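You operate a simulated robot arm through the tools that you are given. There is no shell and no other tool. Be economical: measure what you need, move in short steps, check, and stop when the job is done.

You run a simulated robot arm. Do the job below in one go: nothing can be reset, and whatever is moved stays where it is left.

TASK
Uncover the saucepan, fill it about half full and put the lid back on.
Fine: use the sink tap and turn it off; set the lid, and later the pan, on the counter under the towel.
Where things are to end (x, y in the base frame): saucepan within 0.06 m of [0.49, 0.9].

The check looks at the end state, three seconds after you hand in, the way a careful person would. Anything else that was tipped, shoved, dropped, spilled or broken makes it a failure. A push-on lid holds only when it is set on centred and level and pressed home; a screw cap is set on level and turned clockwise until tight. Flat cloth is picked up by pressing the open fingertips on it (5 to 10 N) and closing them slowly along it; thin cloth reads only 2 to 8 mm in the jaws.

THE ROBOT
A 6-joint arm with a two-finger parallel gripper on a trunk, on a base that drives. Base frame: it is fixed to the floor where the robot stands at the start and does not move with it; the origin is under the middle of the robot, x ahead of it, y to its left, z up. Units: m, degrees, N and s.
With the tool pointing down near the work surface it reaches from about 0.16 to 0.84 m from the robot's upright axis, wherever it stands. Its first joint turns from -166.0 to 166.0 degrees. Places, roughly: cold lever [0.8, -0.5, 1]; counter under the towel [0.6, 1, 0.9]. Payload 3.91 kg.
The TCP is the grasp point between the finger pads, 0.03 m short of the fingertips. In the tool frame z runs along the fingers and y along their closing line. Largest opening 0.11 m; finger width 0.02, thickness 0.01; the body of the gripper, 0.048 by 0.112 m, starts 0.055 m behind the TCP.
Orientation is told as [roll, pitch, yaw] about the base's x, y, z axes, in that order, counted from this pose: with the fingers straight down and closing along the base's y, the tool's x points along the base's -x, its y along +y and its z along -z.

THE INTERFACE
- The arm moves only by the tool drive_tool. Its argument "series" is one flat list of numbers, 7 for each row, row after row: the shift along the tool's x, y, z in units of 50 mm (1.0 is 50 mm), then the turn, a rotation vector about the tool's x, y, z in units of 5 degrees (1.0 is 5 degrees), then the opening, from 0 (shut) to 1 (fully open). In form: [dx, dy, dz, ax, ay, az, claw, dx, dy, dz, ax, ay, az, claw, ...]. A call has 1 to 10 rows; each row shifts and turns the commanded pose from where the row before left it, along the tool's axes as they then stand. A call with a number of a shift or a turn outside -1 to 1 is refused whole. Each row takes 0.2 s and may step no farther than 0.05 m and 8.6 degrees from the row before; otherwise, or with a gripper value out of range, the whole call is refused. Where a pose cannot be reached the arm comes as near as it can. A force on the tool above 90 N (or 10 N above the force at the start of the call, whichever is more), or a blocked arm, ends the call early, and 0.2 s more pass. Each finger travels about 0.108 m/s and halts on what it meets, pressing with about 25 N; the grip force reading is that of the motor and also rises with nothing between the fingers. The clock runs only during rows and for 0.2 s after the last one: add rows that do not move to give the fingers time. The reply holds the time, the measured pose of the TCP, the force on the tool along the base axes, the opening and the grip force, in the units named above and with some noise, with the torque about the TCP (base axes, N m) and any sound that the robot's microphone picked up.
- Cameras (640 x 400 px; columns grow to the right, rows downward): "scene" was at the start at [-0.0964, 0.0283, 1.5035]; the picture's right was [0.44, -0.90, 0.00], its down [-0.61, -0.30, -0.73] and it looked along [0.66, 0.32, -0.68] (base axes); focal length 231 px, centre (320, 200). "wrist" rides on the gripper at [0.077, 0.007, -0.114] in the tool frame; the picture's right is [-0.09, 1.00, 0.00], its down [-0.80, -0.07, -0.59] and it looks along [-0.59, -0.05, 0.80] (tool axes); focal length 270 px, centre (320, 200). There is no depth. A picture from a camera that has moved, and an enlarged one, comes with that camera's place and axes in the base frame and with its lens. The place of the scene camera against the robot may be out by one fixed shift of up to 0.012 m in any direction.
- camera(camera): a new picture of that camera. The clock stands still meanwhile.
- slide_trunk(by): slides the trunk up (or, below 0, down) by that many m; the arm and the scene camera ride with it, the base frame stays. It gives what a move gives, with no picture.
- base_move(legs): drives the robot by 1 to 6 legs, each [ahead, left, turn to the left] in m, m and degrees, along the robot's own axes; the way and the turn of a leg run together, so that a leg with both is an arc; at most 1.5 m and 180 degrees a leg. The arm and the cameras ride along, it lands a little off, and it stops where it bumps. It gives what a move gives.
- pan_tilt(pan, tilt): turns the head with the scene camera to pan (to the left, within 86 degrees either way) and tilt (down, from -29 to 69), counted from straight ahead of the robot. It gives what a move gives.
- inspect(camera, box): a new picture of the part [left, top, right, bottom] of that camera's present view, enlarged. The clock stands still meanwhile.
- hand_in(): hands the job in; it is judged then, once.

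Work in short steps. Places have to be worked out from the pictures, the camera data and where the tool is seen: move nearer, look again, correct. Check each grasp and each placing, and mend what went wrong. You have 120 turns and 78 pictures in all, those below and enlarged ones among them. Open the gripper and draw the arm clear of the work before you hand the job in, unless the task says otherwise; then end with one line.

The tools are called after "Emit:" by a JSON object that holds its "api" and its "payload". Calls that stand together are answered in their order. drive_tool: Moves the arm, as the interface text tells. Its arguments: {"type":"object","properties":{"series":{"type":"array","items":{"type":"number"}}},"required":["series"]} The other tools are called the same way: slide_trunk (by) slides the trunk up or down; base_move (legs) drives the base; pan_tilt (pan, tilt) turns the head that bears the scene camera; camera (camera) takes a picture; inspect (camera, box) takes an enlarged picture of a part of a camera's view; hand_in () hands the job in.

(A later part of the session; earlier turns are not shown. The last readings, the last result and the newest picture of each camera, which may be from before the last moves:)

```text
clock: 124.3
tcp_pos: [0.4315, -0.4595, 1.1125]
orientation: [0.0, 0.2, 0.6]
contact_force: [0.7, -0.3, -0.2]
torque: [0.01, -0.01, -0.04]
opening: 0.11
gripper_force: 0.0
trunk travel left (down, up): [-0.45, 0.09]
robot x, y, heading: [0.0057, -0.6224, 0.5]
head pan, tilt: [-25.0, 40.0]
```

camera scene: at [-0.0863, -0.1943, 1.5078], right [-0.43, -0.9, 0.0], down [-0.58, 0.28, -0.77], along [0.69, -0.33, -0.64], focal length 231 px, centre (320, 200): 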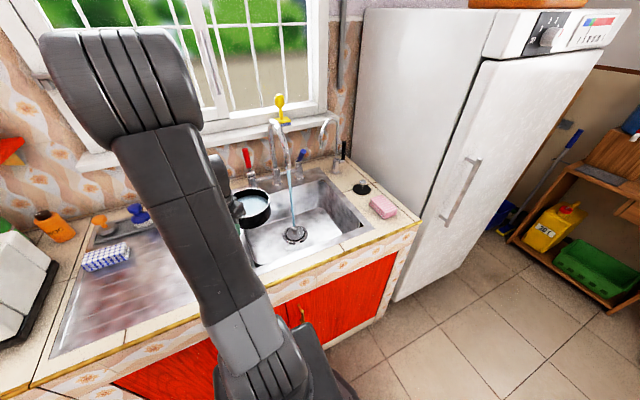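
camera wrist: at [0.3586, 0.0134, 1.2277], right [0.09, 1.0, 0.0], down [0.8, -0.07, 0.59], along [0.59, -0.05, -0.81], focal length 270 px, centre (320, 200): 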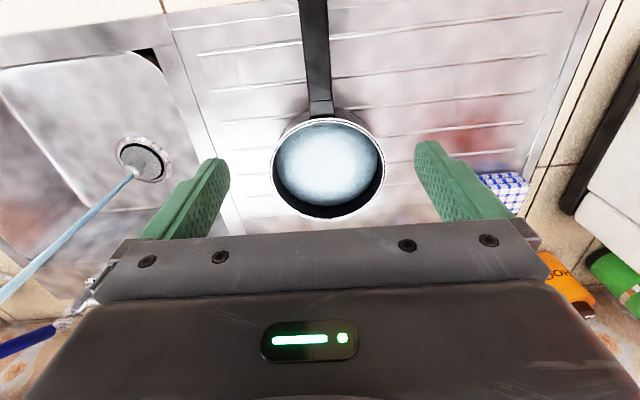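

The pan is half full and standing well. Re-establish the earlier level approach pose with the fingers shut to push the lever back upright.

Emit:
{"api": "drive_tool", "payload": {"series": [-0.31, -0.12, -0.775, 0, 0, 0, 0.5, -0.31, -0.12, -0.775, 0, 0, 0, 0.2, -0.31, -0.12, -0.775, 0, 0, 0, 0, -0.31, -0.12, -0.775, 0, 0, 0, 0, 0, 0, 0, 0, -1, 0, 0, 0, 0, 0, 0, -1, 0, 0, 0, 0, 0, 0, -1, 0, 0, 0, 0, 0, 0, -1, 0, 0, 0, 0, 0, 0, -1, 0, 0, 0, 0, 0, 0, -1, 0, 0]}}

Emit:
{"api": "drive_tool", "payload": {"series": [0, 0, 0, 0, -1, 0, 0, 0, 0, 0, 0, -1, 0, 0, 0, 0, 0, 0, -1, 0, 0, 0, 0, 0, 0, -1, 0, 0, 0, 0, 0, 0, -1, 0, 0, 0, 0, 0, 0, -1, 0, 0, 0, 0, 0, 0, -1, 0, 0, 0, 0, 0, 0, -1, 0, 0, 0, 0, 0, 0, -1, 0, 0, 0, 0, 0, 0, -1, 0, 0]}}

Emit:
{"api": "drive_tool", "payload": {"series": [0, 0, 0, 0, -1, 0, 0, 0, 0, 0, 0, 0, 0, 0]}}

Emit:
{"api": "slide_trunk", "payload": {"by": -0.15}}

```text
clock: 126.5
tcp_pos: [0.4941, -0.4831, 1.2678]
orientation: [0.1, -29.9, 0.8]
contact_force: [-0.1, -0.2, 0.2]
torque: [-0.01, -0.01, -0.03]
opening: 0.0002
gripper_force: 25.0
trunk travel left (down, up): [-0.45, 0.09]
robot x, y, heading: [0.007, -0.6239, 0.3]
head pan, tilt: [-25.0, 40.0]
```

```text
clock: 128.7
tcp_pos: [0.4945, -0.4833, 1.2661]
orientation: [0.3, -79.8, 0.4]
contact_force: [0.1, 0.3, 0.4]
torque: [0.02, 0.01, 0.0]
opening: 0.0
gripper_force: 25.0
trunk travel left (down, up): [-0.45, 0.09]
robot x, y, heading: [0.0112, -0.6237, 0.4]
head pan, tilt: [-25.0, 40.0]
```

```text
clock: 129.3
tcp_pos: [0.4947, -0.4831, 1.2668]
orientation: [0.2, -84.8, 0.5]
contact_force: [-0.4, 0.3, -0.4]
torque: [0.0, 0.02, -0.04]
opening: 0.0
gripper_force: 24.8
trunk travel left (down, up): [-0.45, 0.09]
robot x, y, heading: [0.0078, -0.6204, 0.4]
head pan, tilt: [-25.0, 40.0]
```

```text
clock: 131.1
tcp_pos: [0.4942, -0.483, 1.116]
orientation: [0.3, -84.8, 0.3]
contact_force: [-0.2, 0.0, 0.4]
torque: [-0.01, -0.04, 0.01]
opening: 0.0
gripper_force: 25.3
trunk travel left (down, up): [-0.3, 0.24]
robot x, y, heading: [0.0061, -0.6241, 0.5]
head pan, tilt: [-25.0, 40.0]
```

Lower to z≈1.02 and advance to just short of the lever.

Emit:
{"api": "drive_tool", "payload": {"series": [0.9, -0.07, 0, 0, 0, 0, 0, 0.9, -0.07, 0, 0, 0, 0, 0, 0, 0, 0.7, 0, 0, 0, 0, 0, 0, 0.7, 0, 0, 0, 0, 0, 0, 0.7, 0, 0, 0, 0, 0, 0, 0.6, 0, 0, 0, 0, 0, 0, 0, 0, 0, 0, 0]}}

Emit:
{"api": "camera", "payload": {"camera": "wrist"}}

```text
clock: 132.7
tcp_pos: [0.6218, -0.4879, 1.015]
orientation: [0.4, -84.9, 0.2]
contact_force: [0.0, 1.0, -0.2]
torque: [0.04, -0.04, 0.04]
opening: 0.0
gripper_force: 25.1
trunk travel left (down, up): [-0.3, 0.24]
robot x, y, heading: [0.005, -0.6251, 0.3]
head pan, tilt: [-25.0, 40.0]
```

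```text
21 pictures are left
camera wrist: at [0.5019, -0.4824, 0.9489], right [0.0, 1.0, 0.09], down [-0.52, -0.08, 0.85], along [0.86, -0.04, 0.52], focal length 270 px, centre (320, 200)
```

wrist: 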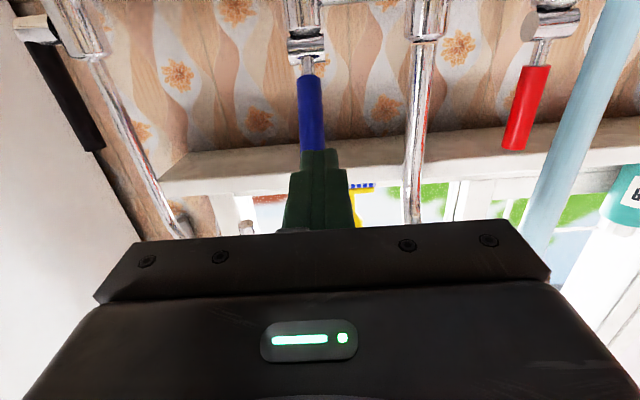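

Lever is in line with the fingertips. Push forward gently.

Emit:
{"api": "drive_tool", "payload": {"series": [0, -0.05, 0.5, 0, 0, 0, 0, 0, 0, 0.5, 0, 0, 0, 0, 0, 0, 0.4, 0, 0, 0, 0, 0, 0, 0.3, 0, 0, 0, 0, 0, 0, 0.3, 0, 0, 0, 0, 0, 0, 0, 0, 0, 0, 0]}}

```text
clock: 134.1
tcp_pos: [0.7213, -0.4884, 1.0054]
orientation: [-0.4, -84.6, 0.5]
contact_force: [0.5, -1.5, -0.1]
torque: [-0.02, -0.01, 0.0]
opening: 0.0
gripper_force: 25.0
trunk travel left (down, up): [-0.3, 0.24]
robot x, y, heading: [0.007, -0.623, 0.2]
head pan, tilt: [-25.0, 40.0]
```

Emit:
{"api": "drive_tool", "payload": {"series": [0, 0, 0.2, 0, 0, 0, 0, 0, 0, 0.2, 0, 0, 0, 0, 0, 0, 0.15, 0, 0, 0, 0, 0, 0, 0, 0, 0, 0, 0]}}

Emit:
{"api": "camera", "payload": {"camera": "wrist"}}

```text
clock: 135.1
tcp_pos: [0.748, -0.4876, 1.0039]
orientation: [-0.2, -84.6, 0.4]
contact_force: [0.4, 0.0, -0.1]
torque: [0.01, -0.02, -0.03]
opening: 0.0001
gripper_force: 25.0
trunk travel left (down, up): [-0.3, 0.24]
robot x, y, heading: [0.0049, -0.626, 0.5]
head pan, tilt: [-25.0, 40.0]
```

```text
20 pictures are left
camera wrist: at [0.6281, -0.4818, 0.9385], right [0.0, 1.0, 0.09], down [-0.52, -0.07, 0.85], along [0.86, -0.05, 0.51], focal length 270 px, centre (320, 200)
```

wrist: 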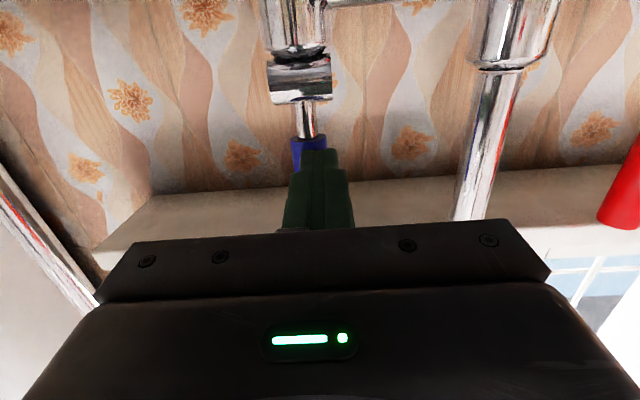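

Emit:
{"api": "drive_tool", "payload": {"series": [0, 0, 0.15, 0, 0, 0, 0, 0, 0, 0.1, 0, 0, 0, 0, 0, 0, 0.1, 0, 0, 0, 0, 0, 0, 0, 0, 0, 0, 0]}}

Emit:
{"api": "camera", "payload": {"camera": "scene"}}

```text
clock: 135.9
tcp_pos: [0.7522, -0.4874, 1.0051]
orientation: [-1.5, -84.6, 1.8]
contact_force: [-56.5, -8.2, 9.1]
torque: [0.0, -0.65, -0.64]
opening: 0.0
gripper_force: 25.1
trunk travel left (down, up): [-0.3, 0.24]
robot x, y, heading: [0.0053, -0.625, 0.3]
head pan, tilt: [-25.0, 40.0]
stopped in row 4: the force on the tool passed its limit (the readings are from after the stop); the commanded pose is now the measured one
```

```text
19 pictures are left
camera scene: at [-0.098, -0.6704, 1.3574], right [-0.42, -0.91, 0.0], down [-0.58, 0.27, -0.77], along [0.7, -0.32, -0.64], focal length 231 px, centre (320, 200)
```

scene: 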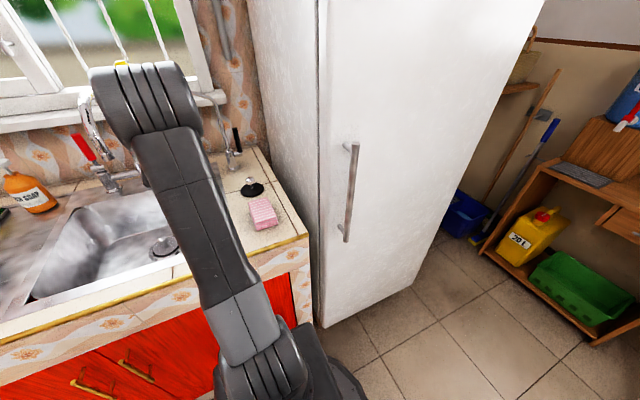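

The lever met its stop and the stream seems gone. Back out and verify.

Emit:
{"api": "drive_tool", "payload": {"series": [0, 0, -0.5, 0, 0, 0, 0, 0, 0, -0.8, 0, 0, 0, 0, 0, 0, -0.8, 0, 0, 0, 0, 0, 0, -0.8, 0, 0, 0, 0, 0, 0, -0.8, 0, 0, 0, 0, -0.3, 0, -0.8, 0, 0, 0, 0, -0.8, 0, -0.3, 0, 0, 0, 0, -0.8, 0, 0, 0, 0, 0, 0, 0, 0, 0, 0, 0, 0, 0]}}

Emit:
{"api": "camera", "payload": {"camera": "wrist"}}

Emit:
{"api": "slide_trunk", "payload": {"by": 0.15}}

Emit:
{"api": "pan_tilt", "payload": {"pan": 15, "tilt": 40}}

Emit:
{"api": "camera", "payload": {"camera": "scene"}}

```text
clock: 137.9
tcp_pos: [0.5295, -0.4887, 1.1184]
orientation: [-1.2, -84.1, 1.6]
contact_force: [-0.3, -0.1, -0.7]
torque: [0.0, 0.01, 0.01]
opening: 0.0001
gripper_force: 24.9
trunk travel left (down, up): [-0.3, 0.24]
robot x, y, heading: [0.0048, -0.6287, 0.3]
head pan, tilt: [-25.0, 40.0]
```

```text
18 pictures are left
camera wrist: at [0.41, -0.483, 1.0536], right [0.0, 1.0, 0.09], down [-0.51, -0.07, 0.86], along [0.86, -0.05, 0.51], focal length 270 px, centre (320, 200)
```

wrist: 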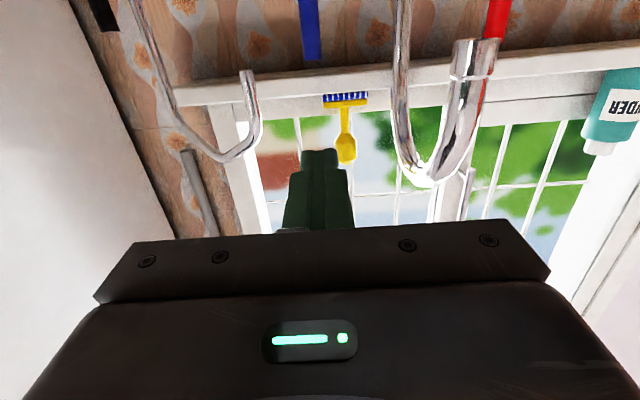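

```text
clock: 139.6
tcp_pos: [0.5312, -0.4892, 1.2679]
orientation: [-1.3, -84.0, 1.7]
contact_force: [0.4, 0.3, -0.1]
torque: [0.02, -0.02, 0.0]
opening: 0.0
gripper_force: 25.4
trunk travel left (down, up): [-0.45, 0.09]
robot x, y, heading: [0.0027, -0.6228, 0.5]
head pan, tilt: [-25.0, 40.0]
```

```text
clock: 140.7
tcp_pos: [0.5314, -0.4895, 1.2676]
orientation: [-1.4, -84.1, 1.7]
contact_force: [0.2, -0.5, -0.4]
torque: [-0.01, -0.02, 0.02]
opening: 0.0
gripper_force: 24.9
trunk travel left (down, up): [-0.45, 0.09]
robot x, y, heading: [0.0063, -0.6245, 0.3]
head pan, tilt: [15.0, 40.0]
```

```text
17 pictures are left
camera scene: at [-0.0837, -0.611, 1.5077], right [0.27, -0.96, 0.0], down [-0.62, -0.17, -0.77], along [0.74, 0.2, -0.64], focal length 231 px, centre (320, 200)
```

scene: 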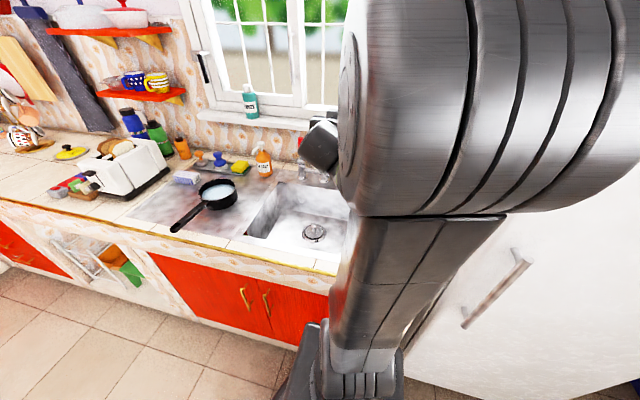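

Tap is off. Restore the vertical tool and drive back to the pan.

Emit:
{"api": "drive_tool", "payload": {"series": [0, 0, 0, 0, 1, 0, 1, 0, 0, 0, 0, 1, 0, 1, 0, 0, 0, 0, 1, 0, 1, 0, 0, 0, 0, 1, 0, 1, 0, 0, 0, 0, 1, 0, 1, 0, 0, 0, 0, 1, 0, 1, 0, 0, 0, 0, 1, 0, 1, 0, 0, 0, 0, 1, 0, 1, 0, 0, 0, 0, 1, 0, 1, 0, 0, 0, 0, 1, 0, 1]}}

Emit:
{"api": "drive_tool", "payload": {"series": [0.3, 0, 0, 0, 1, 0, 1, 0.3, 0, 0, 0, 1, 0, 1, 0.3, 0, 0, 0, 1, 0, 1, 0.3, 0, 0, 0, 1, 0, 1, 0.3, 0, 0, 0, 1, 0, 1, 0.3, 0, 0, 0, 1, 0, 1, 0, 0, 0, 0, 0.8, 0, 1, 0, 0, 0, 0, 0, 0, 1]}}

Emit:
{"api": "base_move", "payload": {"legs": [[0, 0.475, -0.3]]}}

```text
clock: 142.9
tcp_pos: [0.5309, -0.4884, 1.2675]
orientation: [0.0, -34.0, 0.5]
contact_force: [0.4, -0.2, 0.3]
torque: [-0.02, -0.04, 0.01]
opening: 0.1101
gripper_force: 0.0
trunk travel left (down, up): [-0.45, 0.09]
robot x, y, heading: [0.0053, -0.6269, 0.3]
head pan, tilt: [15.0, 40.0]
```

```text
clock: 144.7
tcp_pos: [0.4477, -0.4899, 1.2338]
orientation: [0.0, 0.0, 0.4]
contact_force: [1.1, -0.5, -0.5]
torque: [-0.01, 0.04, -0.01]
opening: 0.1098
gripper_force: 0.1
trunk travel left (down, up): [-0.45, 0.09]
robot x, y, heading: [0.002, -0.6244, 0.2]
head pan, tilt: [15.0, 40.0]
```

```text
clock: 147.5
tcp_pos: [0.4489, -0.0204, 1.2338]
orientation: [-0.2, -0.1, -0.4]
contact_force: [0.0, 0.1, 0.5]
torque: [-0.02, 0.01, 0.0]
opening: 0.11
gripper_force: 0.1
trunk travel left (down, up): [-0.45, 0.09]
robot x, y, heading: [0.0065, -0.1485, -0.3]
head pan, tilt: [15.0, 40.0]
```

Descend to the same grip point as before.

Emit:
{"api": "drive_tool", "payload": {"series": [0.07, 0.14, 0.82, 0, 0, 0, 1, 0.07, 0.14, 0.82, 0, 0, 0, 1, 0.07, 0.14, 0.82, 0, 0, 0, 1, 0.07, 0.13, 0.82, 0, 0, 0, 1, 0, 0, 0.82, 0, 0, 0, 1, 0, 0, 0.82, 0, 0, 0, 1, 0, 0, 0, 0, 0, 0, 1]}}

Emit:
{"api": "camera", "payload": {"camera": "wrist"}}

```text
clock: 149.1
tcp_pos: [0.4347, 0.0085, 0.9869]
orientation: [-0.1, -0.1, -0.4]
contact_force: [0.0, -0.4, -0.1]
torque: [0.01, 0.0, 0.0]
opening: 0.1101
gripper_force: 0.1
trunk travel left (down, up): [-0.45, 0.09]
robot x, y, heading: [0.004, -0.1492, -0.2]
head pan, tilt: [15.0, 40.0]
```

```text
16 pictures are left
camera wrist: at [0.3587, 0.0162, 1.102], right [0.09, 1.0, 0.0], down [0.8, -0.07, 0.6], along [0.59, -0.06, -0.8], focal length 270 px, centre (320, 200)
```

wrist: 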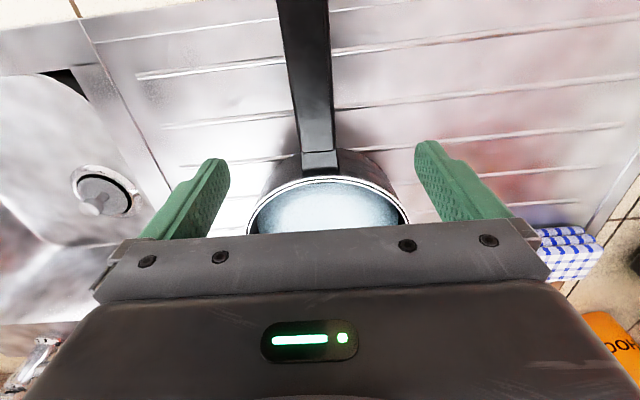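

Aligned, no water in the sink stream. Descend the last 8 cm, grip, and lift slightly.

Emit:
{"api": "drive_tool", "payload": {"series": [0, -0.03, 0.8, 0, 0, 0, 1, 0, 0, 0.8, 0, 0, 0, 1, 0, 0, 0, 0, 0, 0, 0.6, 0, 0, 0, 0, 0, 0, 0.35, 0, 0, 0, 0, 0, 0, 0.2, 0, 0, 0, 0, 0, 0, 0.05, 0, 0, 0, 0, 0, 0, 0.05, 0, 0, -0.1, 0, 0, 0, 0.05, 0, 0, -0.3, 0, 0, 0, 0.05, 0, 0, 0, 0, 0, 0, 0.05]}}

```text
clock: 151.3
tcp_pos: [0.435, 0.004, 0.9276]
orientation: [-0.2, -0.1, -0.4]
contact_force: [0.3, 1.0, -6.9]
torque: [-0.01, 0.47, 0.01]
opening: 0.026
gripper_force: 25.4
trunk travel left (down, up): [-0.45, 0.09]
robot x, y, heading: [0.0052, -0.1451, -0.2]
head pan, tilt: [15.0, 40.0]
```

Held firmly (water intact, 7 N). Raise above the toaster and drive left.

Emit:
{"api": "drive_tool", "payload": {"series": [0, 0, -0.5, 0, 0, 0, 0.05, 0, 0, -0.8, 0, 0, 0, 0.05, 0, 0, -0.9, 0, 0, 0, 0.05, 0, 0, -0.9, 0, 0, 0, 0.05, 0, 0, -0.9, 0, 0, 0, 0.05, 0, 0, -0.9, 0, 0, 0, 0.05, 0, 0, -0.8, 0, 0, 0, 0.05, 0, 0, -0.3, 0, 0, 0, 0.05, 0, 0, 0, 0, 0, 0, 0.05]}}

Emit:
{"api": "base_move", "payload": {"legs": [[0, 0.45, 0], [0, 0.45, 0.3]]}}

Emit:
{"api": "pan_tilt", "payload": {"pan": -12, "tilt": 45}}

Emit:
{"api": "camera", "payload": {"camera": "scene"}}

Emit:
{"api": "camera", "payload": {"camera": "wrist"}}

```text
clock: 153.3
tcp_pos: [0.4363, 0.0066, 1.2291]
orientation: [-0.2, 0.1, -0.5]
contact_force: [-0.8, -0.7, -6.7]
torque: [-0.01, 0.46, 0.01]
opening: 0.0261
gripper_force: 25.9
trunk travel left (down, up): [-0.45, 0.09]
robot x, y, heading: [0.0013, -0.1459, -0.3]
head pan, tilt: [15.0, 40.0]
```

```text
clock: 158.3
tcp_pos: [0.4386, 0.9037, 1.228]
orientation: [-0.2, -0.1, 0.2]
contact_force: [0.0, 0.4, -7.2]
torque: [0.0, 0.45, 0.03]
opening: 0.0258
gripper_force: 25.7
trunk travel left (down, up): [-0.45, 0.09]
robot x, y, heading: [0.0091, 0.7446, 0.4]
head pan, tilt: [15.0, 40.0]
```

```text
clock: 159.2
tcp_pos: [0.4383, 0.902, 1.2293]
orientation: [-0.2, -0.1, 0.2]
contact_force: [-0.1, -0.2, -7.8]
torque: [0.01, 0.45, 0.03]
opening: 0.0257
gripper_force: 24.9
trunk travel left (down, up): [-0.45, 0.09]
robot x, y, heading: [0.009, 0.7463, 0.3]
head pan, tilt: [-12.0, 45.0]
```

```text
15 pictures are left
camera scene: at [-0.0823, 0.7187, 1.5005], right [-0.2, -0.98, 0.0], down [-0.69, 0.14, -0.71], along [0.69, -0.14, -0.71], focal length 231 px, centre (320, 200)
```

scene: 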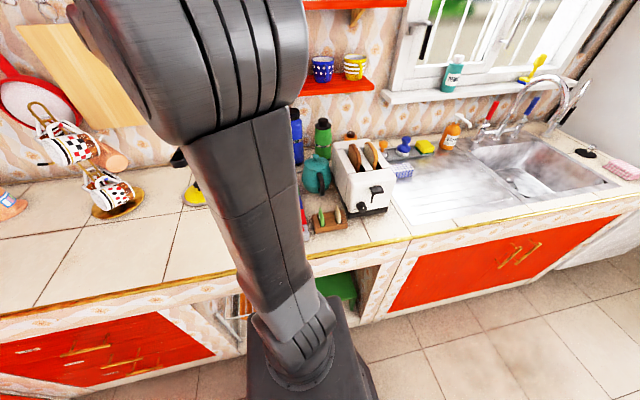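

```text
14 pictures are left
camera wrist: at [0.3632, 0.91, 1.3433], right [0.09, 1.0, 0.0], down [0.8, -0.07, 0.6], along [0.59, -0.05, -0.8], focal length 270 px, centre (320, 200)
```

wrist: 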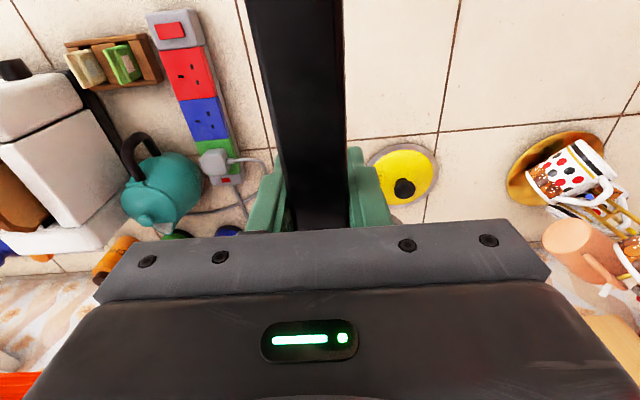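

Clear landing space. Lower the pan toward center ≈(0.51, 0.902).

Emit:
{"api": "drive_tool", "payload": {"series": [0.1, 0, 0.85, 0, 0, 0, 0.05, 0.1, 0, 0.85, 0, 0, 0, 0.05, 0.1, 0, 0.85, 0, 0, 0, 0.05, 0.1, 0, 0.85, 0, 0, 0, 0.05, 0.1, 0, 0.85, 0, 0, 0, 0.05, 0, 0, 0.8, 0, 0, 0, 0.05, 0, 0, 0.6, 0, 0, 0, 0.05, 0, 0, 0.3, 0, 0, 0, 0.05, 0, 0, 0, 0, 0, 0, 0.05]}}

```text
clock: 161.2
tcp_pos: [0.4166, 0.9017, 0.9315]
orientation: [-0.1, -0.1, 0.1]
contact_force: [-1.2, -0.2, -7.4]
torque: [0.01, 0.47, 0.01]
opening: 0.026
gripper_force: 24.8
trunk travel left (down, up): [-0.45, 0.09]
robot x, y, heading: [0.0067, 0.7435, 0.4]
head pan, tilt: [-12.0, 45.0]
```

Emit:
{"api": "drive_tool", "payload": {"series": [0, 0, 0.16, 0, 0, 0, 0.05, 0, 0, 0.1, 0, 0, 0, 0.05, 0, 0, 0.06, 0, 0, 0, 0.05, 0, 0, 0.06, 0, 0, 0, 0.05, 0, 0, 0.04, 0, 0, 0, 0.05, 0, 0, 0, 0, 0, 0, 0.05]}}

```text
clock: 162.6
tcp_pos: [0.4142, 0.9017, 0.9101]
orientation: [-0.2, 0.0, 0.2]
contact_force: [-0.2, 0.3, -7.5]
torque: [-0.01, 0.47, -0.05]
opening: 0.0259
gripper_force: 24.8
trunk travel left (down, up): [-0.45, 0.09]
robot x, y, heading: [0.0089, 0.7464, 0.1]
head pan, tilt: [-12.0, 45.0]
```

Still hanging; continue in 2 mm steps.

Emit:
{"api": "drive_tool", "payload": {"series": [0, 0, 0.04, 0, 0, 0, 0.05, 0, 0, 0.04, 0, 0, 0, 0.05, 0, 0, 0.04, 0, 0, 0, 0.05, 0, 0, 0, 0, 0, 0, 0.05]}}

```text
clock: 163.6
tcp_pos: [0.4148, 0.9033, 0.9047]
orientation: [-0.1, -0.2, 0.2]
contact_force: [-0.4, 2.3, 17.1]
torque: [0.05, -0.38, 0.07]
opening: 0.0259
gripper_force: 25.2
trunk travel left (down, up): [-0.45, 0.09]
robot x, y, heading: [0.0061, 0.7456, 0.1]
head pan, tilt: [-12.0, 45.0]
```

The pan is on the counter. Back off slightly, release, rise and look.

Emit:
{"api": "drive_tool", "payload": {"series": [0, 0, -0.05, 0, 0, 0, 0.05, 0, 0, 0, 0, 0, 0, 0.3, 0, 0, 0, 0, 0, 0, 0.5, 0, 0, 0, 0, 0, 0, 0.8, 0, 0, 0, 0, 0, 0, 1, 0, 0, -0.5, 0, 0, 0, 1, 0, 0, -0.9, 0, 0, 0, 1, 0, 0, -0.9, 0, 0, 0, 1, 0, 0, -0.9, 0, 0, 0, 1, 0, 0, -0.9, 0, 0, 0, 1]}}

Emit:
{"api": "camera", "payload": {"camera": "wrist"}}

```text
clock: 165.8
tcp_pos: [0.4114, 0.9008, 1.1122]
orientation: [-0.1, -0.1, 0.2]
contact_force: [-0.4, -0.6, -0.2]
torque: [-0.01, -0.03, 0.01]
opening: 0.11
gripper_force: 0.0
trunk travel left (down, up): [-0.45, 0.09]
robot x, y, heading: [0.008, 0.7443, 0.1]
head pan, tilt: [-12.0, 45.0]
```

```text
13 pictures are left
camera wrist: at [0.3352, 0.9074, 1.2277], right [0.09, 1.0, 0.0], down [0.8, -0.07, 0.6], along [0.59, -0.05, -0.8], focal length 270 px, centre (320, 200)
```

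wrist: 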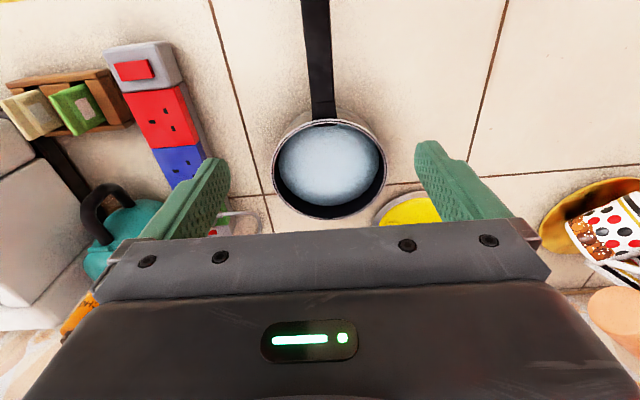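

Pan center ≈(0.518, 0.905), rim radius ≈0.073. Now move over the lid's knob and look.

Emit:
{"api": "drive_tool", "payload": {"series": [-0.72, 0.406, 0, 0, 0, 0, 1, -0.72, 0.406, 0, 0, 0, 0, 1, -0.72, 0.406, 0, 0, 0, 0, 1, -0.72, 0.406, 0, 0, 0, 0, 1, -0.72, 0.406, 0, 0, 0, 0, 1, -0.72, 0.406, 0, 0, 0, 0, 1, -0.72, 0.406, 0, 0, 0, 0, 1, 0, 0, 0.9, 0, 0, 0, 1, 0, 0, 0.8, 0, 0, 0, 1, 0, 0, 0, 0, 0, 0, 1]}}

Emit:
{"api": "camera", "payload": {"camera": "wrist"}}

```text
clock: 168.0
tcp_pos: [0.6644, 1.0476, 1.0248]
orientation: [-0.1, -0.1, 0.2]
contact_force: [0.4, 0.6, 0.0]
torque: [0.0, -0.01, 0.04]
opening: 0.1101
gripper_force: 0.1
trunk travel left (down, up): [-0.45, 0.09]
robot x, y, heading: [0.0072, 0.7449, 0.3]
head pan, tilt: [-12.0, 45.0]
```

```text
12 pictures are left
camera wrist: at [0.589, 1.0535, 1.1406], right [0.09, 1.0, 0.0], down [0.8, -0.07, 0.6], along [0.59, -0.05, -0.8], focal length 270 px, centre (320, 200)
```

wrist: 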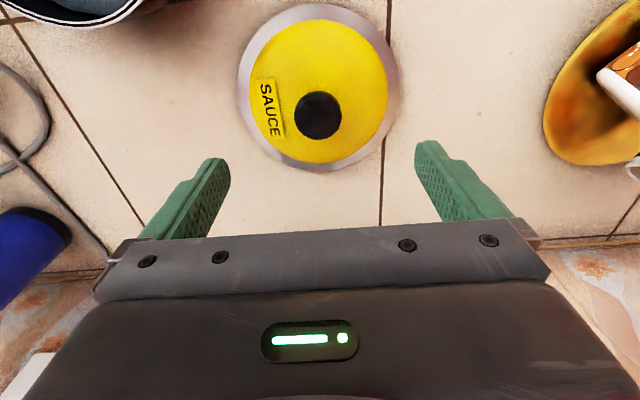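

Knob at (0.663, 1.0457). Descend, then grip it.

Emit:
{"api": "drive_tool", "payload": {"series": [0.02, -0.04, 0.8, 0, 0, 0, 1, 0, 0, 0.8, 0, 0, 0, 1, 0, 0, 0.26, 0, 0, 0, 1, 0, 0, 0.06, 0, 0, 0, 1, 0, 0, 0, 0, 0, 0, 0.7, 0, 0, 0, 0, 0, 0, 0.5, 0, 0, 0, 0, 0, 0, 0.35, 0, 0, 0, 0, 0, 0, 0.2, 0, 0, 0, 0, 0, 0, 0.2]}}

Emit:
{"api": "camera", "payload": {"camera": "wrist"}}

```text
clock: 170.0
tcp_pos: [0.6639, 1.0443, 0.9316]
orientation: [-0.2, -0.1, 0.1]
contact_force: [0.0, 1.1, 1.2]
torque: [0.0, -0.02, -0.03]
opening: 0.0392
gripper_force: 25.0
trunk travel left (down, up): [-0.45, 0.09]
robot x, y, heading: [0.0092, 0.7413, 0.4]
head pan, tilt: [-12.0, 45.0]
```

```text
11 pictures are left
camera wrist: at [0.5881, 1.0502, 1.0462], right [0.09, 1.0, 0.0], down [0.8, -0.07, 0.6], along [0.59, -0.05, -0.8], focal length 270 px, centre (320, 200)
```

wrist: 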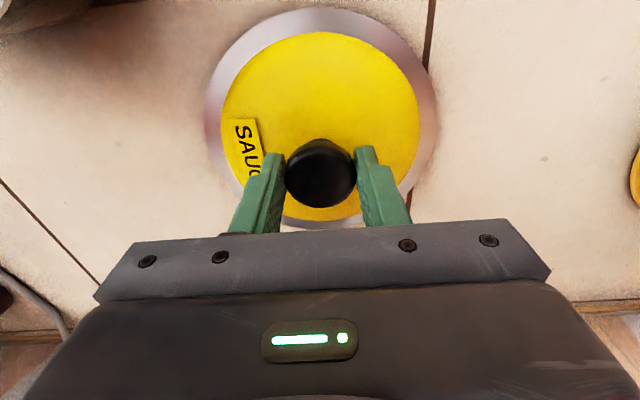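

Lid gripped on centre. Lift and carry to above the pan at (0.514, 0.905).

Emit:
{"api": "drive_tool", "payload": {"series": [0, 0, -0.5, 0, 0, 0, 0.2, 0, 0, -0.8, 0, 0, 0, 0.2, 0, 0, -0.9, 0, 0, 0, 0.2, 0, 0, -0.6, 0, 0, 0, 0.2, 0.6, -0.558, 0, 0, 0, 0, 0.2, 0.6, -0.558, 0, 0, 0, 0, 0.2, 0.6, -0.558, 0, 0, 0, 0, 0.2, 0.6, -0.558, 0, 0, 0, 0, 0.2, 0.6, -0.558, 0, 0, 0, 0, 0.2, 0, 0, 0, 0, 0, 0, 0.2]}}

Emit:
{"api": "camera", "payload": {"camera": "wrist"}}

```text
clock: 172.2
tcp_pos: [0.5138, 0.9034, 1.068]
orientation: [-0.1, 0.0, 0.2]
contact_force: [0.5, -0.5, -2.6]
torque: [-0.03, 0.0, 0.04]
opening: 0.0392
gripper_force: 25.3
trunk travel left (down, up): [-0.45, 0.09]
robot x, y, heading: [0.0092, 0.7439, 0.1]
head pan, tilt: [-12.0, 45.0]
```

```text
10 pictures are left
camera wrist: at [0.4385, 0.9112, 1.1839], right [0.09, 1.0, 0.0], down [0.8, -0.07, 0.6], along [0.59, -0.05, -0.8], focal length 270 px, centre (320, 200)
```

wrist: 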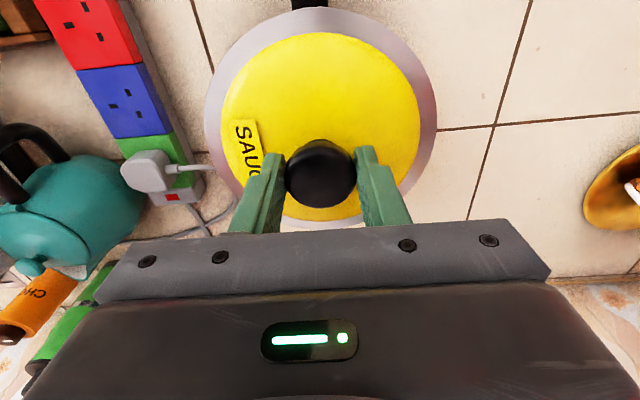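

Alignment mirrors the view when it was lifted off. Lower to just above the rim and look.

Emit:
{"api": "drive_tool", "payload": {"series": [0, 0.02, 0.6, 0, 0, 0, 0.2, 0, 0, 0.5, 0, 0, 0, 0.2, 0, 0, 0.1, 0, 0, 0, 0.2, 0, 0, 0, 0, 0, 0, 0.2]}}

Emit:
{"api": "camera", "payload": {"camera": "wrist"}}

Emit:
{"api": "camera", "payload": {"camera": "scene"}}

```text
clock: 173.2
tcp_pos: [0.5151, 0.9062, 1.0103]
orientation: [-0.1, 0.0, 0.2]
contact_force: [0.0, -0.3, -3.4]
torque: [-0.04, 0.04, -0.01]
opening: 0.0395
gripper_force: 25.0
trunk travel left (down, up): [-0.45, 0.09]
robot x, y, heading: [0.0104, 0.7403, 0.3]
head pan, tilt: [-12.0, 45.0]
```

```text
9 pictures are left
camera wrist: at [0.4392, 0.9129, 1.1245], right [0.09, 1.0, 0.0], down [0.8, -0.07, 0.6], along [0.59, -0.05, -0.8], focal length 270 px, centre (320, 200)
```

wrist: 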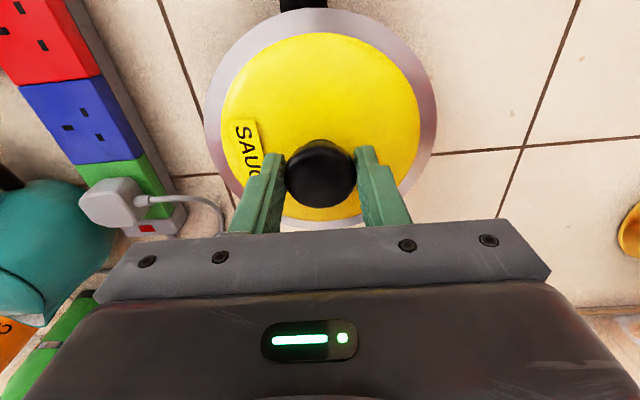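

```text
8 pictures are left
camera scene: at [-0.0827, 0.7185, 1.5005], right [-0.2, -0.98, 0.0], down [-0.69, 0.14, -0.71], along [0.69, -0.14, -0.71], focal length 231 px, centre (320, 200)
```

scene: 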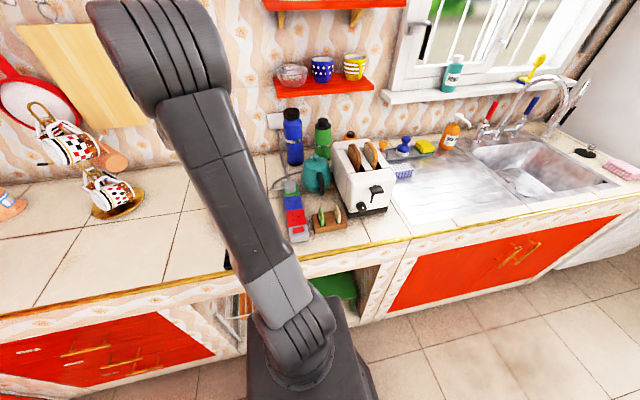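

Looks centred. Lower in small steps until it meets the rim.

Emit:
{"api": "drive_tool", "payload": {"series": [0, 0, 0.15, 0, 0, 0, 0.2, 0, 0, 0.1, 0, 0, 0, 0.2, 0, 0, 0.06, 0, 0, 0, 0.2, 0, 0, 0.06, 0, 0, 0, 0.2, 0, 0, 0.04, 0, 0, 0, 0.2, 0, 0, 0, 0, 0, 0, 0.2]}}

```text
clock: 174.6
tcp_pos: [0.5143, 0.9051, 0.99]
orientation: [-0.2, -0.1, 0.3]
contact_force: [0.5, 0.7, -2.5]
torque: [0.0, 0.0, -0.01]
opening: 0.0392
gripper_force: 25.0
trunk travel left (down, up): [-0.45, 0.09]
robot x, y, heading: [0.0069, 0.7471, 0.0]
head pan, tilt: [-12.0, 45.0]
```

Emit:
{"api": "drive_tool", "payload": {"series": [0, 0, 0.05, 0, 0, 0, 0.2, 0, 0, 0.05, 0, 0, 0, 0.2, 0, 0, 0.05, 0, 0, 0, 0.2, 0, 0, 0, 0, 0, 0, 0.2]}}

```text
clock: 175.6
tcp_pos: [0.5151, 0.9047, 0.9829]
orientation: [-0.2, -0.2, 0.2]
contact_force: [1.0, 2.5, 22.8]
torque: [0.07, -0.09, -0.04]
opening: 0.0398
gripper_force: 25.1
trunk travel left (down, up): [-0.45, 0.09]
robot x, y, heading: [0.009, 0.7416, 0.5]
head pan, tilt: [-12.0, 45.0]
```

Even contact (23 N, almost no torque). Press home.

Emit:
{"api": "drive_tool", "payload": {"series": [0, 0, 0.06, 0, 0, 0, 0.2, 0, 0, 0.06, 0, 0, 0, 0.2, 0, 0, 0.06, 0, 0, 0, 0.2, 0, 0, 0, 0, 0, 0, 0.2]}}

```text
clock: 176.6
tcp_pos: [0.5135, 0.9024, 0.9788]
orientation: [0.1, -0.9, 0.1]
contact_force: [-2.2, 0.7, 77.8]
torque: [-0.11, 1.3, -0.26]
opening: 0.0396
gripper_force: 25.2
trunk travel left (down, up): [-0.45, 0.09]
robot x, y, heading: [0.0099, 0.7445, 0.2]
head pan, tilt: [-12.0, 45.0]
```

Pressed with 78 N. Release gently and rise to look.

Emit:
{"api": "drive_tool", "payload": {"series": [0, 0, -0.1, 0, 0, 0, 0.2, 0, 0, -0.05, 0, 0, 0, 0.2, 0, 0, 0, 0, 0, 0, 0.45, 0, 0, 0, 0, 0, 0, 0.6, 0, 0, 0, 0, 0, 0, 0.8, 0, 0, 0, 0, 0, 0, 1, 0, 0, -0.5, 0, 0, 0, 1, 0, 0, -0.9, 0, 0, 0, 1, 0, 0, 0, 0, 0, 0, 1]}}

Emit:
{"api": "camera", "payload": {"camera": "wrist"}}

```text
clock: 178.6
tcp_pos: [0.5135, 0.9046, 1.0518]
orientation: [-0.1, 0.0, 0.1]
contact_force: [0.4, -0.9, -0.2]
torque: [0.04, 0.01, -0.03]
opening: 0.1102
gripper_force: 0.1
trunk travel left (down, up): [-0.45, 0.09]
robot x, y, heading: [0.005, 0.7434, 0.4]
head pan, tilt: [-12.0, 45.0]
```

```text
7 pictures are left
camera wrist: at [0.4376, 0.9117, 1.1661], right [0.09, 1.0, 0.0], down [0.8, -0.07, 0.6], along [0.59, -0.05, -0.8], focal length 270 px, centre (320, 200)
```

wrist: 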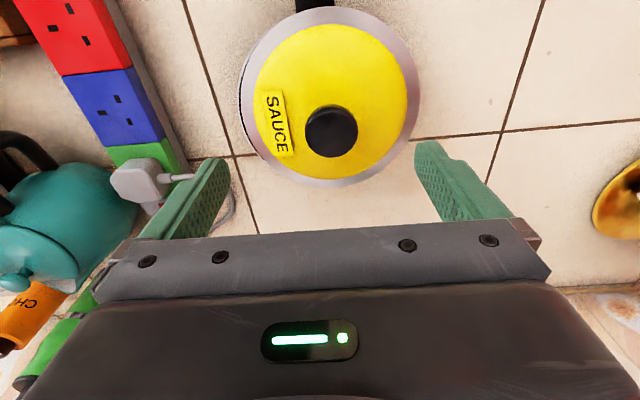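

The knob now reads (0.515, 0.913); there's a dark sliver on the left I need to check.

Emit:
{"api": "inspect", "payload": {"camera": "wrist", "box": [220, 0, 440, 200]}}

```text
2.00 times, centred on (330, 100) of wrist
camera zoom: at [0.4376, 0.9117, 1.1661], right [0.09, 1.0, 0.0], down [0.8, -0.07, 0.6], along [0.59, -0.05, -0.8], focal length 541 px, centre (300, 400)
```

zoom: 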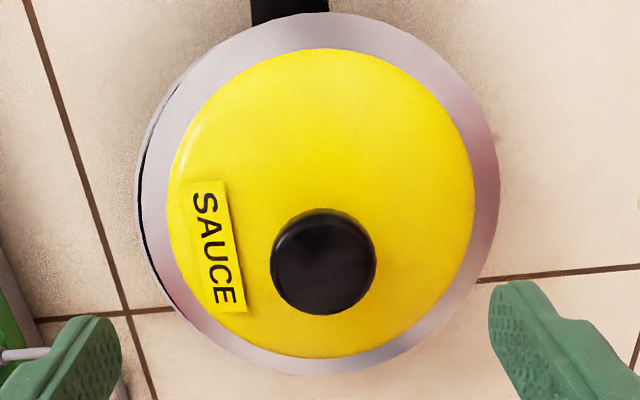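

The lid sits ~4 mm off to the left side (+y) and isn't home; opening dragged it. I'll regrip the knob at its present place, lift slightly, recentre over the pan (≈0.515, 0.910).

Emit:
{"api": "drive_tool", "payload": {"series": [-0.03, 0.18, 0.5, 0, 0, 0, 1, 0, 0, 0.5, 0, 0, 0, 1, 0, 0, 0.3, 0, 0, 0, 1, 0, 0, 0, 0, 0, 0, 0.7, 0, 0, 0, 0, 0, 0, 0.5, 0, 0, 0, 0, 0, 0, 0.42, 0, 0, 0, 0, 0, 0, 0.36, 0, 0, 0, 0, 0, 0, 0.2, 0, 0, 0, 0, 0, 0, 0.2]}}

```text
clock: 180.6
tcp_pos: [0.515, 0.9131, 0.9853]
orientation: [-0.1, -0.1, 0.1]
contact_force: [-0.1, -1.3, 0.2]
torque: [-0.05, 0.01, -0.04]
opening: 0.0392
gripper_force: 25.2
trunk travel left (down, up): [-0.45, 0.09]
robot x, y, heading: [0.0073, 0.7437, 0.2]
head pan, tilt: [-12.0, 45.0]
```

Gripped without side force. Lift 3 cm and look at the pan rim beneath.

Emit:
{"api": "drive_tool", "payload": {"series": [0, 0, -0.2, 0, 0, 0, 0.2, 0, 0, -0.4, 0, 0, 0, 0.2, 0, 0, -0.9, 0, 0, 0, 0.2, 0, 0, -0.9, 0, 0, 0, 0.2, 0, 0.9, -0.3, 0, 0, 0, 0.2, 0, 0.9, 0, 0, 0, 0, 0.2, 0, 0.9, 0, 0, 0, 0, 0.2, 0, 0, 0, 0, 0, 0, 0.2]}}

Emit:
{"api": "camera", "payload": {"camera": "wrist"}}

```text
clock: 182.4
tcp_pos: [0.518, 1.0496, 1.1214]
orientation: [-0.2, -0.1, 0.1]
contact_force: [0.0, 0.8, -2.8]
torque: [0.0, 0.0, -0.01]
opening: 0.0394
gripper_force: 25.3
trunk travel left (down, up): [-0.45, 0.09]
robot x, y, heading: [0.0084, 0.7467, 0.3]
head pan, tilt: [-12.0, 45.0]
```

```text
5 pictures are left
camera wrist: at [0.4415, 1.056, 1.2355], right [0.09, 1.0, 0.0], down [0.8, -0.07, 0.6], along [0.59, -0.05, -0.8], focal length 270 px, centre (320, 200)
```

wrist: 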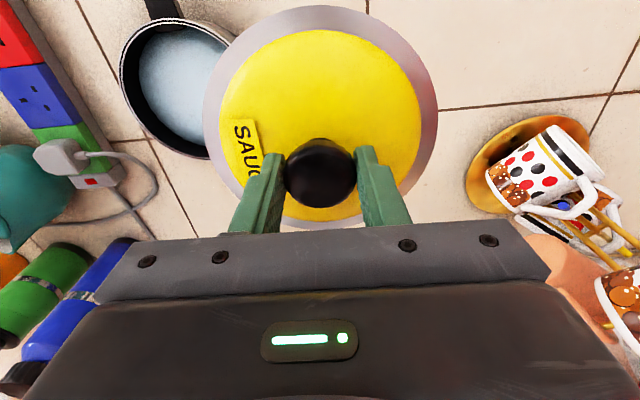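

Pan centre from this view ≈(0.518, 0.906). Bring the lid back over (0.517, 0.907) and lower to just above the rim.

Emit:
{"api": "drive_tool", "payload": {"series": [0.02, -0.713, 0, 0, 0, 0, 0.2, 0, -0.713, 0, 0, 0, 0, 0.2, 0, -0.713, 0, 0, 0, 0, 0.2, 0, -0.713, 0, 0, 0, 0, 0.2, 0, 0, 0.8, 0, 0, 0, 0.2, 0, 0, 0.8, 0, 0, 0, 0.2, 0, 0, 0.6, 0, 0, 0, 0.2, 0, 0, 0.2, 0, 0, 0, 0.2, 0, 0, 0, 0, 0, 0, 0.2]}}

```text
clock: 184.4
tcp_pos: [0.5157, 0.9053, 1.0016]
orientation: [-0.1, -0.1, 0.2]
contact_force: [0.1, -0.9, -3.2]
torque: [-0.02, -0.01, 0.0]
opening: 0.0394
gripper_force: 24.8
trunk travel left (down, up): [-0.45, 0.09]
robot x, y, heading: [0.0065, 0.7456, -0.0]
head pan, tilt: [-12.0, 45.0]
```

Emit:
{"api": "drive_tool", "payload": {"series": [-0.03, 0.03, 0.1, 0, 0, 0, 0.2, 0, 0, 0.1, 0, 0, 0, 0.2, 0, 0, 0.05, 0, 0, 0, 0.2, 0, 0, 0.05, 0, 0, 0, 0.2, 0, 0, 0.05, 0, 0, 0, 0.2, 0, 0, 0, 0, 0, 0, 0.2]}}

```text
clock: 185.8
tcp_pos: [0.5174, 0.9068, 0.9856]
orientation: [-0.1, -0.3, 0.2]
contact_force: [3.9, 0.8, 14.9]
torque: [-0.06, 0.33, 0.0]
opening: 0.0392
gripper_force: 25.5
trunk travel left (down, up): [-0.45, 0.09]
robot x, y, heading: [0.0065, 0.7466, 0.2]
head pan, tilt: [-12.0, 45.0]
```

Contact shows a small push toward +x with the near side touching first, so the lid is ~2–3 mm short. Ease up, shift +2.5 mm in x, and lower again.

Emit:
{"api": "drive_tool", "payload": {"series": [0, 0, -0.08, 0, 0, 0, 0.2, -0.05, 0, 0, 0, 0, 0, 0.2, 0, 0, 0.08, 0, 0, 0, 0.2, 0, 0, 0, 0, 0, 0, 0.2]}}

```text
clock: 186.8
tcp_pos: [0.5183, 0.9071, 0.9854]
orientation: [-0.1, -0.3, 0.1]
contact_force: [1.7, 0.9, 19.6]
torque: [-0.02, 0.32, -0.07]
opening: 0.0394
gripper_force: 25.2
trunk travel left (down, up): [-0.45, 0.09]
robot x, y, heading: [0.0073, 0.7423, 0.3]
head pan, tilt: [-12.0, 45.0]
```

Lateral force fell. Press down progressively.

Emit:
{"api": "drive_tool", "payload": {"series": [0, 0, 0.05, 0, 0, 0, 0.2, 0, 0, 0.05, 0, 0, 0, 0.2, 0, 0, 0, 0, 0, 0, 0.2]}}

```text
clock: 187.6
tcp_pos: [0.5203, 0.906, 0.9836]
orientation: [0.1, -0.8, 0.3]
contact_force: [6.4, -1.0, 65.7]
torque: [-0.36, -0.07, -0.04]
opening: 0.0393
gripper_force: 24.9
trunk travel left (down, up): [-0.45, 0.09]
robot x, y, heading: [0.0103, 0.7438, 0.2]
head pan, tilt: [-12.0, 45.0]
```

66 N with balanced torque. A touch more pressure, then relax fully and open very slowly.

Emit:
{"api": "drive_tool", "payload": {"series": [0, 0, 0.02, 0, 0, 0, 0.2, 0, 0, 0, 0, 0, 0, 0.2, 0, 0, -0.06, 0, 0, 0, 0.2, 0, 0, -0.05, 0, 0, 0, 0.2, 0, 0, 0, 0, 0, 0, 0.2]}}

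```text
clock: 188.8
tcp_pos: [0.5181, 0.9066, 0.9816]
orientation: [-0.2, 0.2, 0.1]
contact_force: [0.5, 0.9, -2.9]
torque: [0.02, -0.01, -0.02]
opening: 0.0396
gripper_force: 25.4
trunk travel left (down, up): [-0.45, 0.09]
robot x, y, heading: [0.0094, 0.7409, 0.3]
head pan, tilt: [-12.0, 45.0]
```

Emit:
{"api": "drive_tool", "payload": {"series": [0, 0, 0.04, 0, 0, 0, 0.2, 0, 0, 0.04, 0, 0, 0, 0.2, 0, 0, 0, 0, 0, 0, 0.2]}}

```text
clock: 189.6
tcp_pos: [0.5194, 0.9085, 0.981]
orientation: [-0.1, -0.1, 0.2]
contact_force: [-0.8, -1.2, 11.1]
torque: [0.35, 0.85, 0.06]
opening: 0.0395
gripper_force: 24.9
trunk travel left (down, up): [-0.45, 0.09]
robot x, y, heading: [0.0095, 0.7434, 0.1]
head pan, tilt: [-12.0, 45.0]
```

The lid rests on the rim now. Open very slowly so it isn't dragged.

Emit:
{"api": "drive_tool", "payload": {"series": [0, 0, -0.02, 0, 0, 0, 0.34, 0, 0, 0, 0, 0, 0, 0.36, 0, 0, 0, 0, 0, 0, 0.375, 0, 0, 0, 0, 0, 0, 0.39, 0, 0, 0, 0, 0, 0, 0.41, 0, 0, 0, 0, 0, 0, 0.44, 0, 0, 0, 0, 0, 0, 0.5, 0, 0, 0, 0, 0, 0, 0.6, 0, 0, -0.3, 0, 0, 0, 0.7, 0, 0, -0.6, 0, 0, 0, 0.8]}}

Emit:
{"api": "drive_tool", "payload": {"series": [0, 0, -0.4, 0, 0, 0, 1, 0, 0, 0, 0, 0, 0, 1]}}

Emit:
{"api": "inspect", "payload": {"camera": "wrist", "box": [220, 0, 440, 200]}}

```text
clock: 191.8
tcp_pos: [0.5159, 0.9075, 1.025]
orientation: [-0.2, -0.1, 0.2]
contact_force: [0.2, 0.0, 0.3]
torque: [-0.03, 0.02, -0.02]
opening: 0.0884
gripper_force: 0.1
trunk travel left (down, up): [-0.45, 0.09]
robot x, y, heading: [0.0078, 0.7427, -0.2]
head pan, tilt: [-12.0, 45.0]
```

```text
clock: 192.4
tcp_pos: [0.5189, 0.9074, 1.043]
orientation: [-0.2, -0.1, 0.2]
contact_force: [-0.5, -0.1, 0.7]
torque: [-0.01, -0.01, 0.05]
opening: 0.11
gripper_force: 0.0
trunk travel left (down, up): [-0.45, 0.09]
robot x, y, heading: [0.0067, 0.7446, -0.1]
head pan, tilt: [-12.0, 45.0]
```

```text
2.00 times, centred on (330, 100) of wrist
camera zoom: at [0.4426, 0.9142, 1.1586], right [0.09, 1.0, 0.0], down [0.8, -0.07, 0.6], along [0.59, -0.05, -0.8], focal length 541 px, centre (300, 400)
```

zoom: 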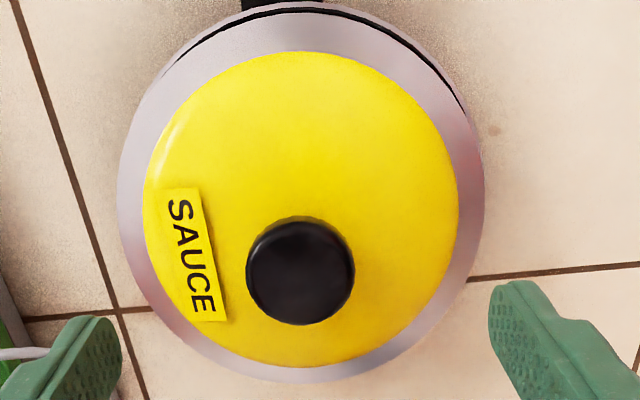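

Now the near rim shows: lid is ~4 mm too far in +x. From both views the pan centre is ≈(0.515, 0.9085). Regrip, lift 6 mm, shift −4.5 mm in x, lower.

Emit:
{"api": "drive_tool", "payload": {"series": [0, 0, 0.6, 0, 0, 0, 1, 0, 0, 0.56, 0, 0, 0, 0.8, 0, 0, 0, 0, 0, 0, 0.55, 0, 0, 0, 0, 0, 0, 0.42, 0, 0, 0, 0, 0, 0, 0.36, 0, 0, 0, 0, 0, 0, 0.2, 0, 0, 0, 0, 0, 0, 0.2, 0, 0, -0.14, 0, 0, 0, 0.2, 0.09, 0.015, 0, 0, 0, 0, 0.2, 0, 0, 0, 0, 0, 0, 0.2]}}

```text
clock: 194.6
tcp_pos: [0.5143, 0.9087, 0.9945]
orientation: [-0.1, -0.1, 0.2]
contact_force: [0.5, 0.5, -3.1]
torque: [0.02, 0.05, 0.01]
opening: 0.039
gripper_force: 25.1
trunk travel left (down, up): [-0.45, 0.09]
robot x, y, heading: [0.0089, 0.7422, 0.3]
head pan, tilt: [-12.0, 45.0]
```

Hanging free at (0.5143, 0.9087). Lower gently and watch the torque.

Emit:
{"api": "drive_tool", "payload": {"series": [0, 0, 0.1, 0, 0, 0, 0.2, 0, 0, 0.05, 0, 0, 0, 0.2, 0, 0, 0.05, 0, 0, 0, 0.2, 0, 0, 0, 0, 0, 0, 0.2]}}

```text
clock: 195.6
tcp_pos: [0.5147, 0.9072, 0.9869]
orientation: [-0.1, -0.4, 0.3]
contact_force: [2.4, 1.3, 21.3]
torque: [0.01, 0.21, -0.02]
opening: 0.0395
gripper_force: 24.9
trunk travel left (down, up): [-0.45, 0.09]
robot x, y, heading: [0.0075, 0.7459, 0.3]
head pan, tilt: [-12.0, 45.0]
```

Emit:
{"api": "drive_tool", "payload": {"series": [0, 0, 0.05, 0, 0, 0, 0.2, 0, 0, 0.05, 0, 0, 0, 0.2, 0, 0, 0.02, 0, 0, 0, 0.2, 0, 0, 0, 0, 0, 0, 0.2]}}

```text
clock: 196.6
tcp_pos: [0.5153, 0.9072, 0.9827]
orientation: [0.1, -0.8, 0.2]
contact_force: [9.5, -1.3, 64.9]
torque: [-0.55, -0.19, 0.03]
opening: 0.0394
gripper_force: 25.0
trunk travel left (down, up): [-0.45, 0.09]
robot x, y, heading: [0.0069, 0.7435, 0.3]
head pan, tilt: [-12.0, 45.0]
```

Emit:
{"api": "drive_tool", "payload": {"series": [0, 0, 0.04, 0, 0, 0, 0.2, 0, 0, 0.03, 0, 0, 0, 0.2, 0, 0, 0, 0, 0, 0, 0.2]}}

```text
clock: 197.4
tcp_pos: [0.5132, 0.9067, 0.9793]
orientation: [0.2, -0.7, 0.1]
contact_force: [-1.8, -4.5, 73.1]
torque: [-1.1, 1.22, -0.02]
opening: 0.0394
gripper_force: 25.0
trunk travel left (down, up): [-0.45, 0.09]
robot x, y, heading: [0.0064, 0.747, 0.2]
head pan, tilt: [-12.0, 45.0]
```

Height (0.979 at 73 N) matches the original seated reading. Relax the pressure stepwise.

Emit:
{"api": "drive_tool", "payload": {"series": [0, 0, -0.06, 0, 0, 0, 0.2, 0, 0, -0.04, 0, 0, 0, 0.2, 0, 0, 0, 0, 0, 0, 0.2]}}

```text
clock: 198.2
tcp_pos: [0.5124, 0.9087, 0.9801]
orientation: [-0.1, 0.0, 0.1]
contact_force: [-3.5, -1.3, 28.5]
torque: [0.53, -0.56, 0.24]
opening: 0.0394
gripper_force: 24.5
trunk travel left (down, up): [-0.45, 0.09]
robot x, y, heading: [0.0111, 0.7436, 0.2]
head pan, tilt: [-12.0, 45.0]
```

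Emit:
{"api": "drive_tool", "payload": {"series": [-0.03, 0, -0.04, 0, 0, 0, 0.2, 0, 0, 0, 0, 0, 0, 0.2]}}

```text
clock: 198.8
tcp_pos: [0.5156, 0.9074, 0.9789]
orientation: [-0.2, 0.2, 0.1]
contact_force: [-0.2, 1.1, -2.7]
torque: [-0.03, 0.03, -0.05]
opening: 0.0394
gripper_force: 24.9
trunk travel left (down, up): [-0.45, 0.09]
robot x, y, heading: [0.0105, 0.7447, 0.2]
head pan, tilt: [-12.0, 45.0]
```

The force equals just the lid's weight; test whether it is retained by tugging up 2 mm.

Emit:
{"api": "drive_tool", "payload": {"series": [0, 0, -0.04, 0, 0, 0, 0.2, 0, 0, 0, 0, 0, 0, 0.2]}}

```text
clock: 199.4
tcp_pos: [0.5161, 0.9079, 0.9833]
orientation: [-0.2, -0.2, 0.1]
contact_force: [-0.5, -0.3, -2.9]
torque: [0.02, 0.02, -0.01]
opening: 0.0394
gripper_force: 24.7
trunk travel left (down, up): [-0.45, 0.09]
robot x, y, heading: [0.0107, 0.7405, 0.1]
head pan, tilt: [-12.0, 45.0]
```

Not retained yet. I'll set it down centred, release slowly, then press the knob from the top with closed fingertips, which presses level with no drag.

Emit:
{"api": "drive_tool", "payload": {"series": [0.01, 0, 0.06, 0, 0, 0, 0.2, 0, 0, 0.04, 0, 0, 0, 0.2, 0, 0, 0, 0, 0, 0, 0.2]}}

```text
clock: 200.2
tcp_pos: [0.5161, 0.9085, 0.9806]
orientation: [-0.1, -0.3, 0.1]
contact_force: [3.4, 0.3, 17.8]
torque: [0.18, 0.76, 0.02]
opening: 0.0397
gripper_force: 25.3
trunk travel left (down, up): [-0.45, 0.09]
robot x, y, heading: [0.0098, 0.7435, 0.4]
head pan, tilt: [-12.0, 45.0]
```

Emit:
{"api": "drive_tool", "payload": {"series": [0, 0, -0.02, 0, 0, 0, 0.345, 0, 0, 0, 0, 0, 0, 0.355, 0, 0, 0, 0, 0, 0, 0.365, 0, 0, 0, 0, 0, 0, 0.38, 0, 0, 0, 0, 0, 0, 0.4, 0, 0, 0, 0, 0, 0, 0.44, 0, 0, 0, 0, 0, 0, 0.55, 0, 0, 0, 0, 0, 0, 0.8, 0, 0, -0.5, 0, 0, 0, 1, 0, 0, -0.7, 0, 0, 0, 1]}}

Emit:
{"api": "inspect", "payload": {"camera": "wrist", "box": [220, 0, 440, 200]}}

```text
clock: 202.4
tcp_pos: [0.5148, 0.9075, 1.0408]
orientation: [-0.1, -0.2, 0.2]
contact_force: [0.0, 0.7, -0.1]
torque: [0.0, 0.01, 0.0]
opening: 0.1101
gripper_force: 0.0
trunk travel left (down, up): [-0.45, 0.09]
robot x, y, heading: [0.0075, 0.747, 0.1]
head pan, tilt: [-12.0, 45.0]
```

```text
2.00 times, centred on (330, 100) of wrist
camera zoom: at [0.4389, 0.9145, 1.1557], right [0.09, 1.0, 0.0], down [0.8, -0.07, 0.6], along [0.59, -0.05, -0.8], focal length 541 px, centre (300, 400)
```

zoom: 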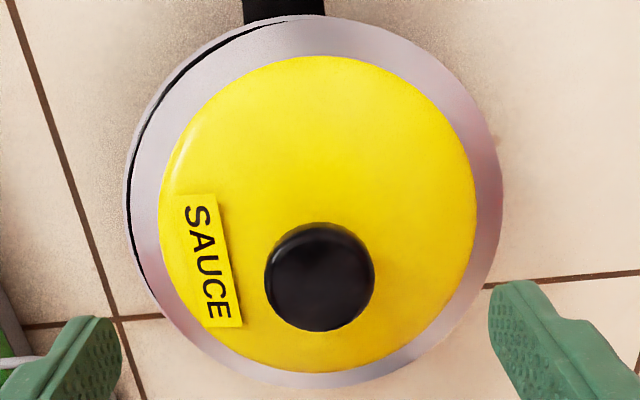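

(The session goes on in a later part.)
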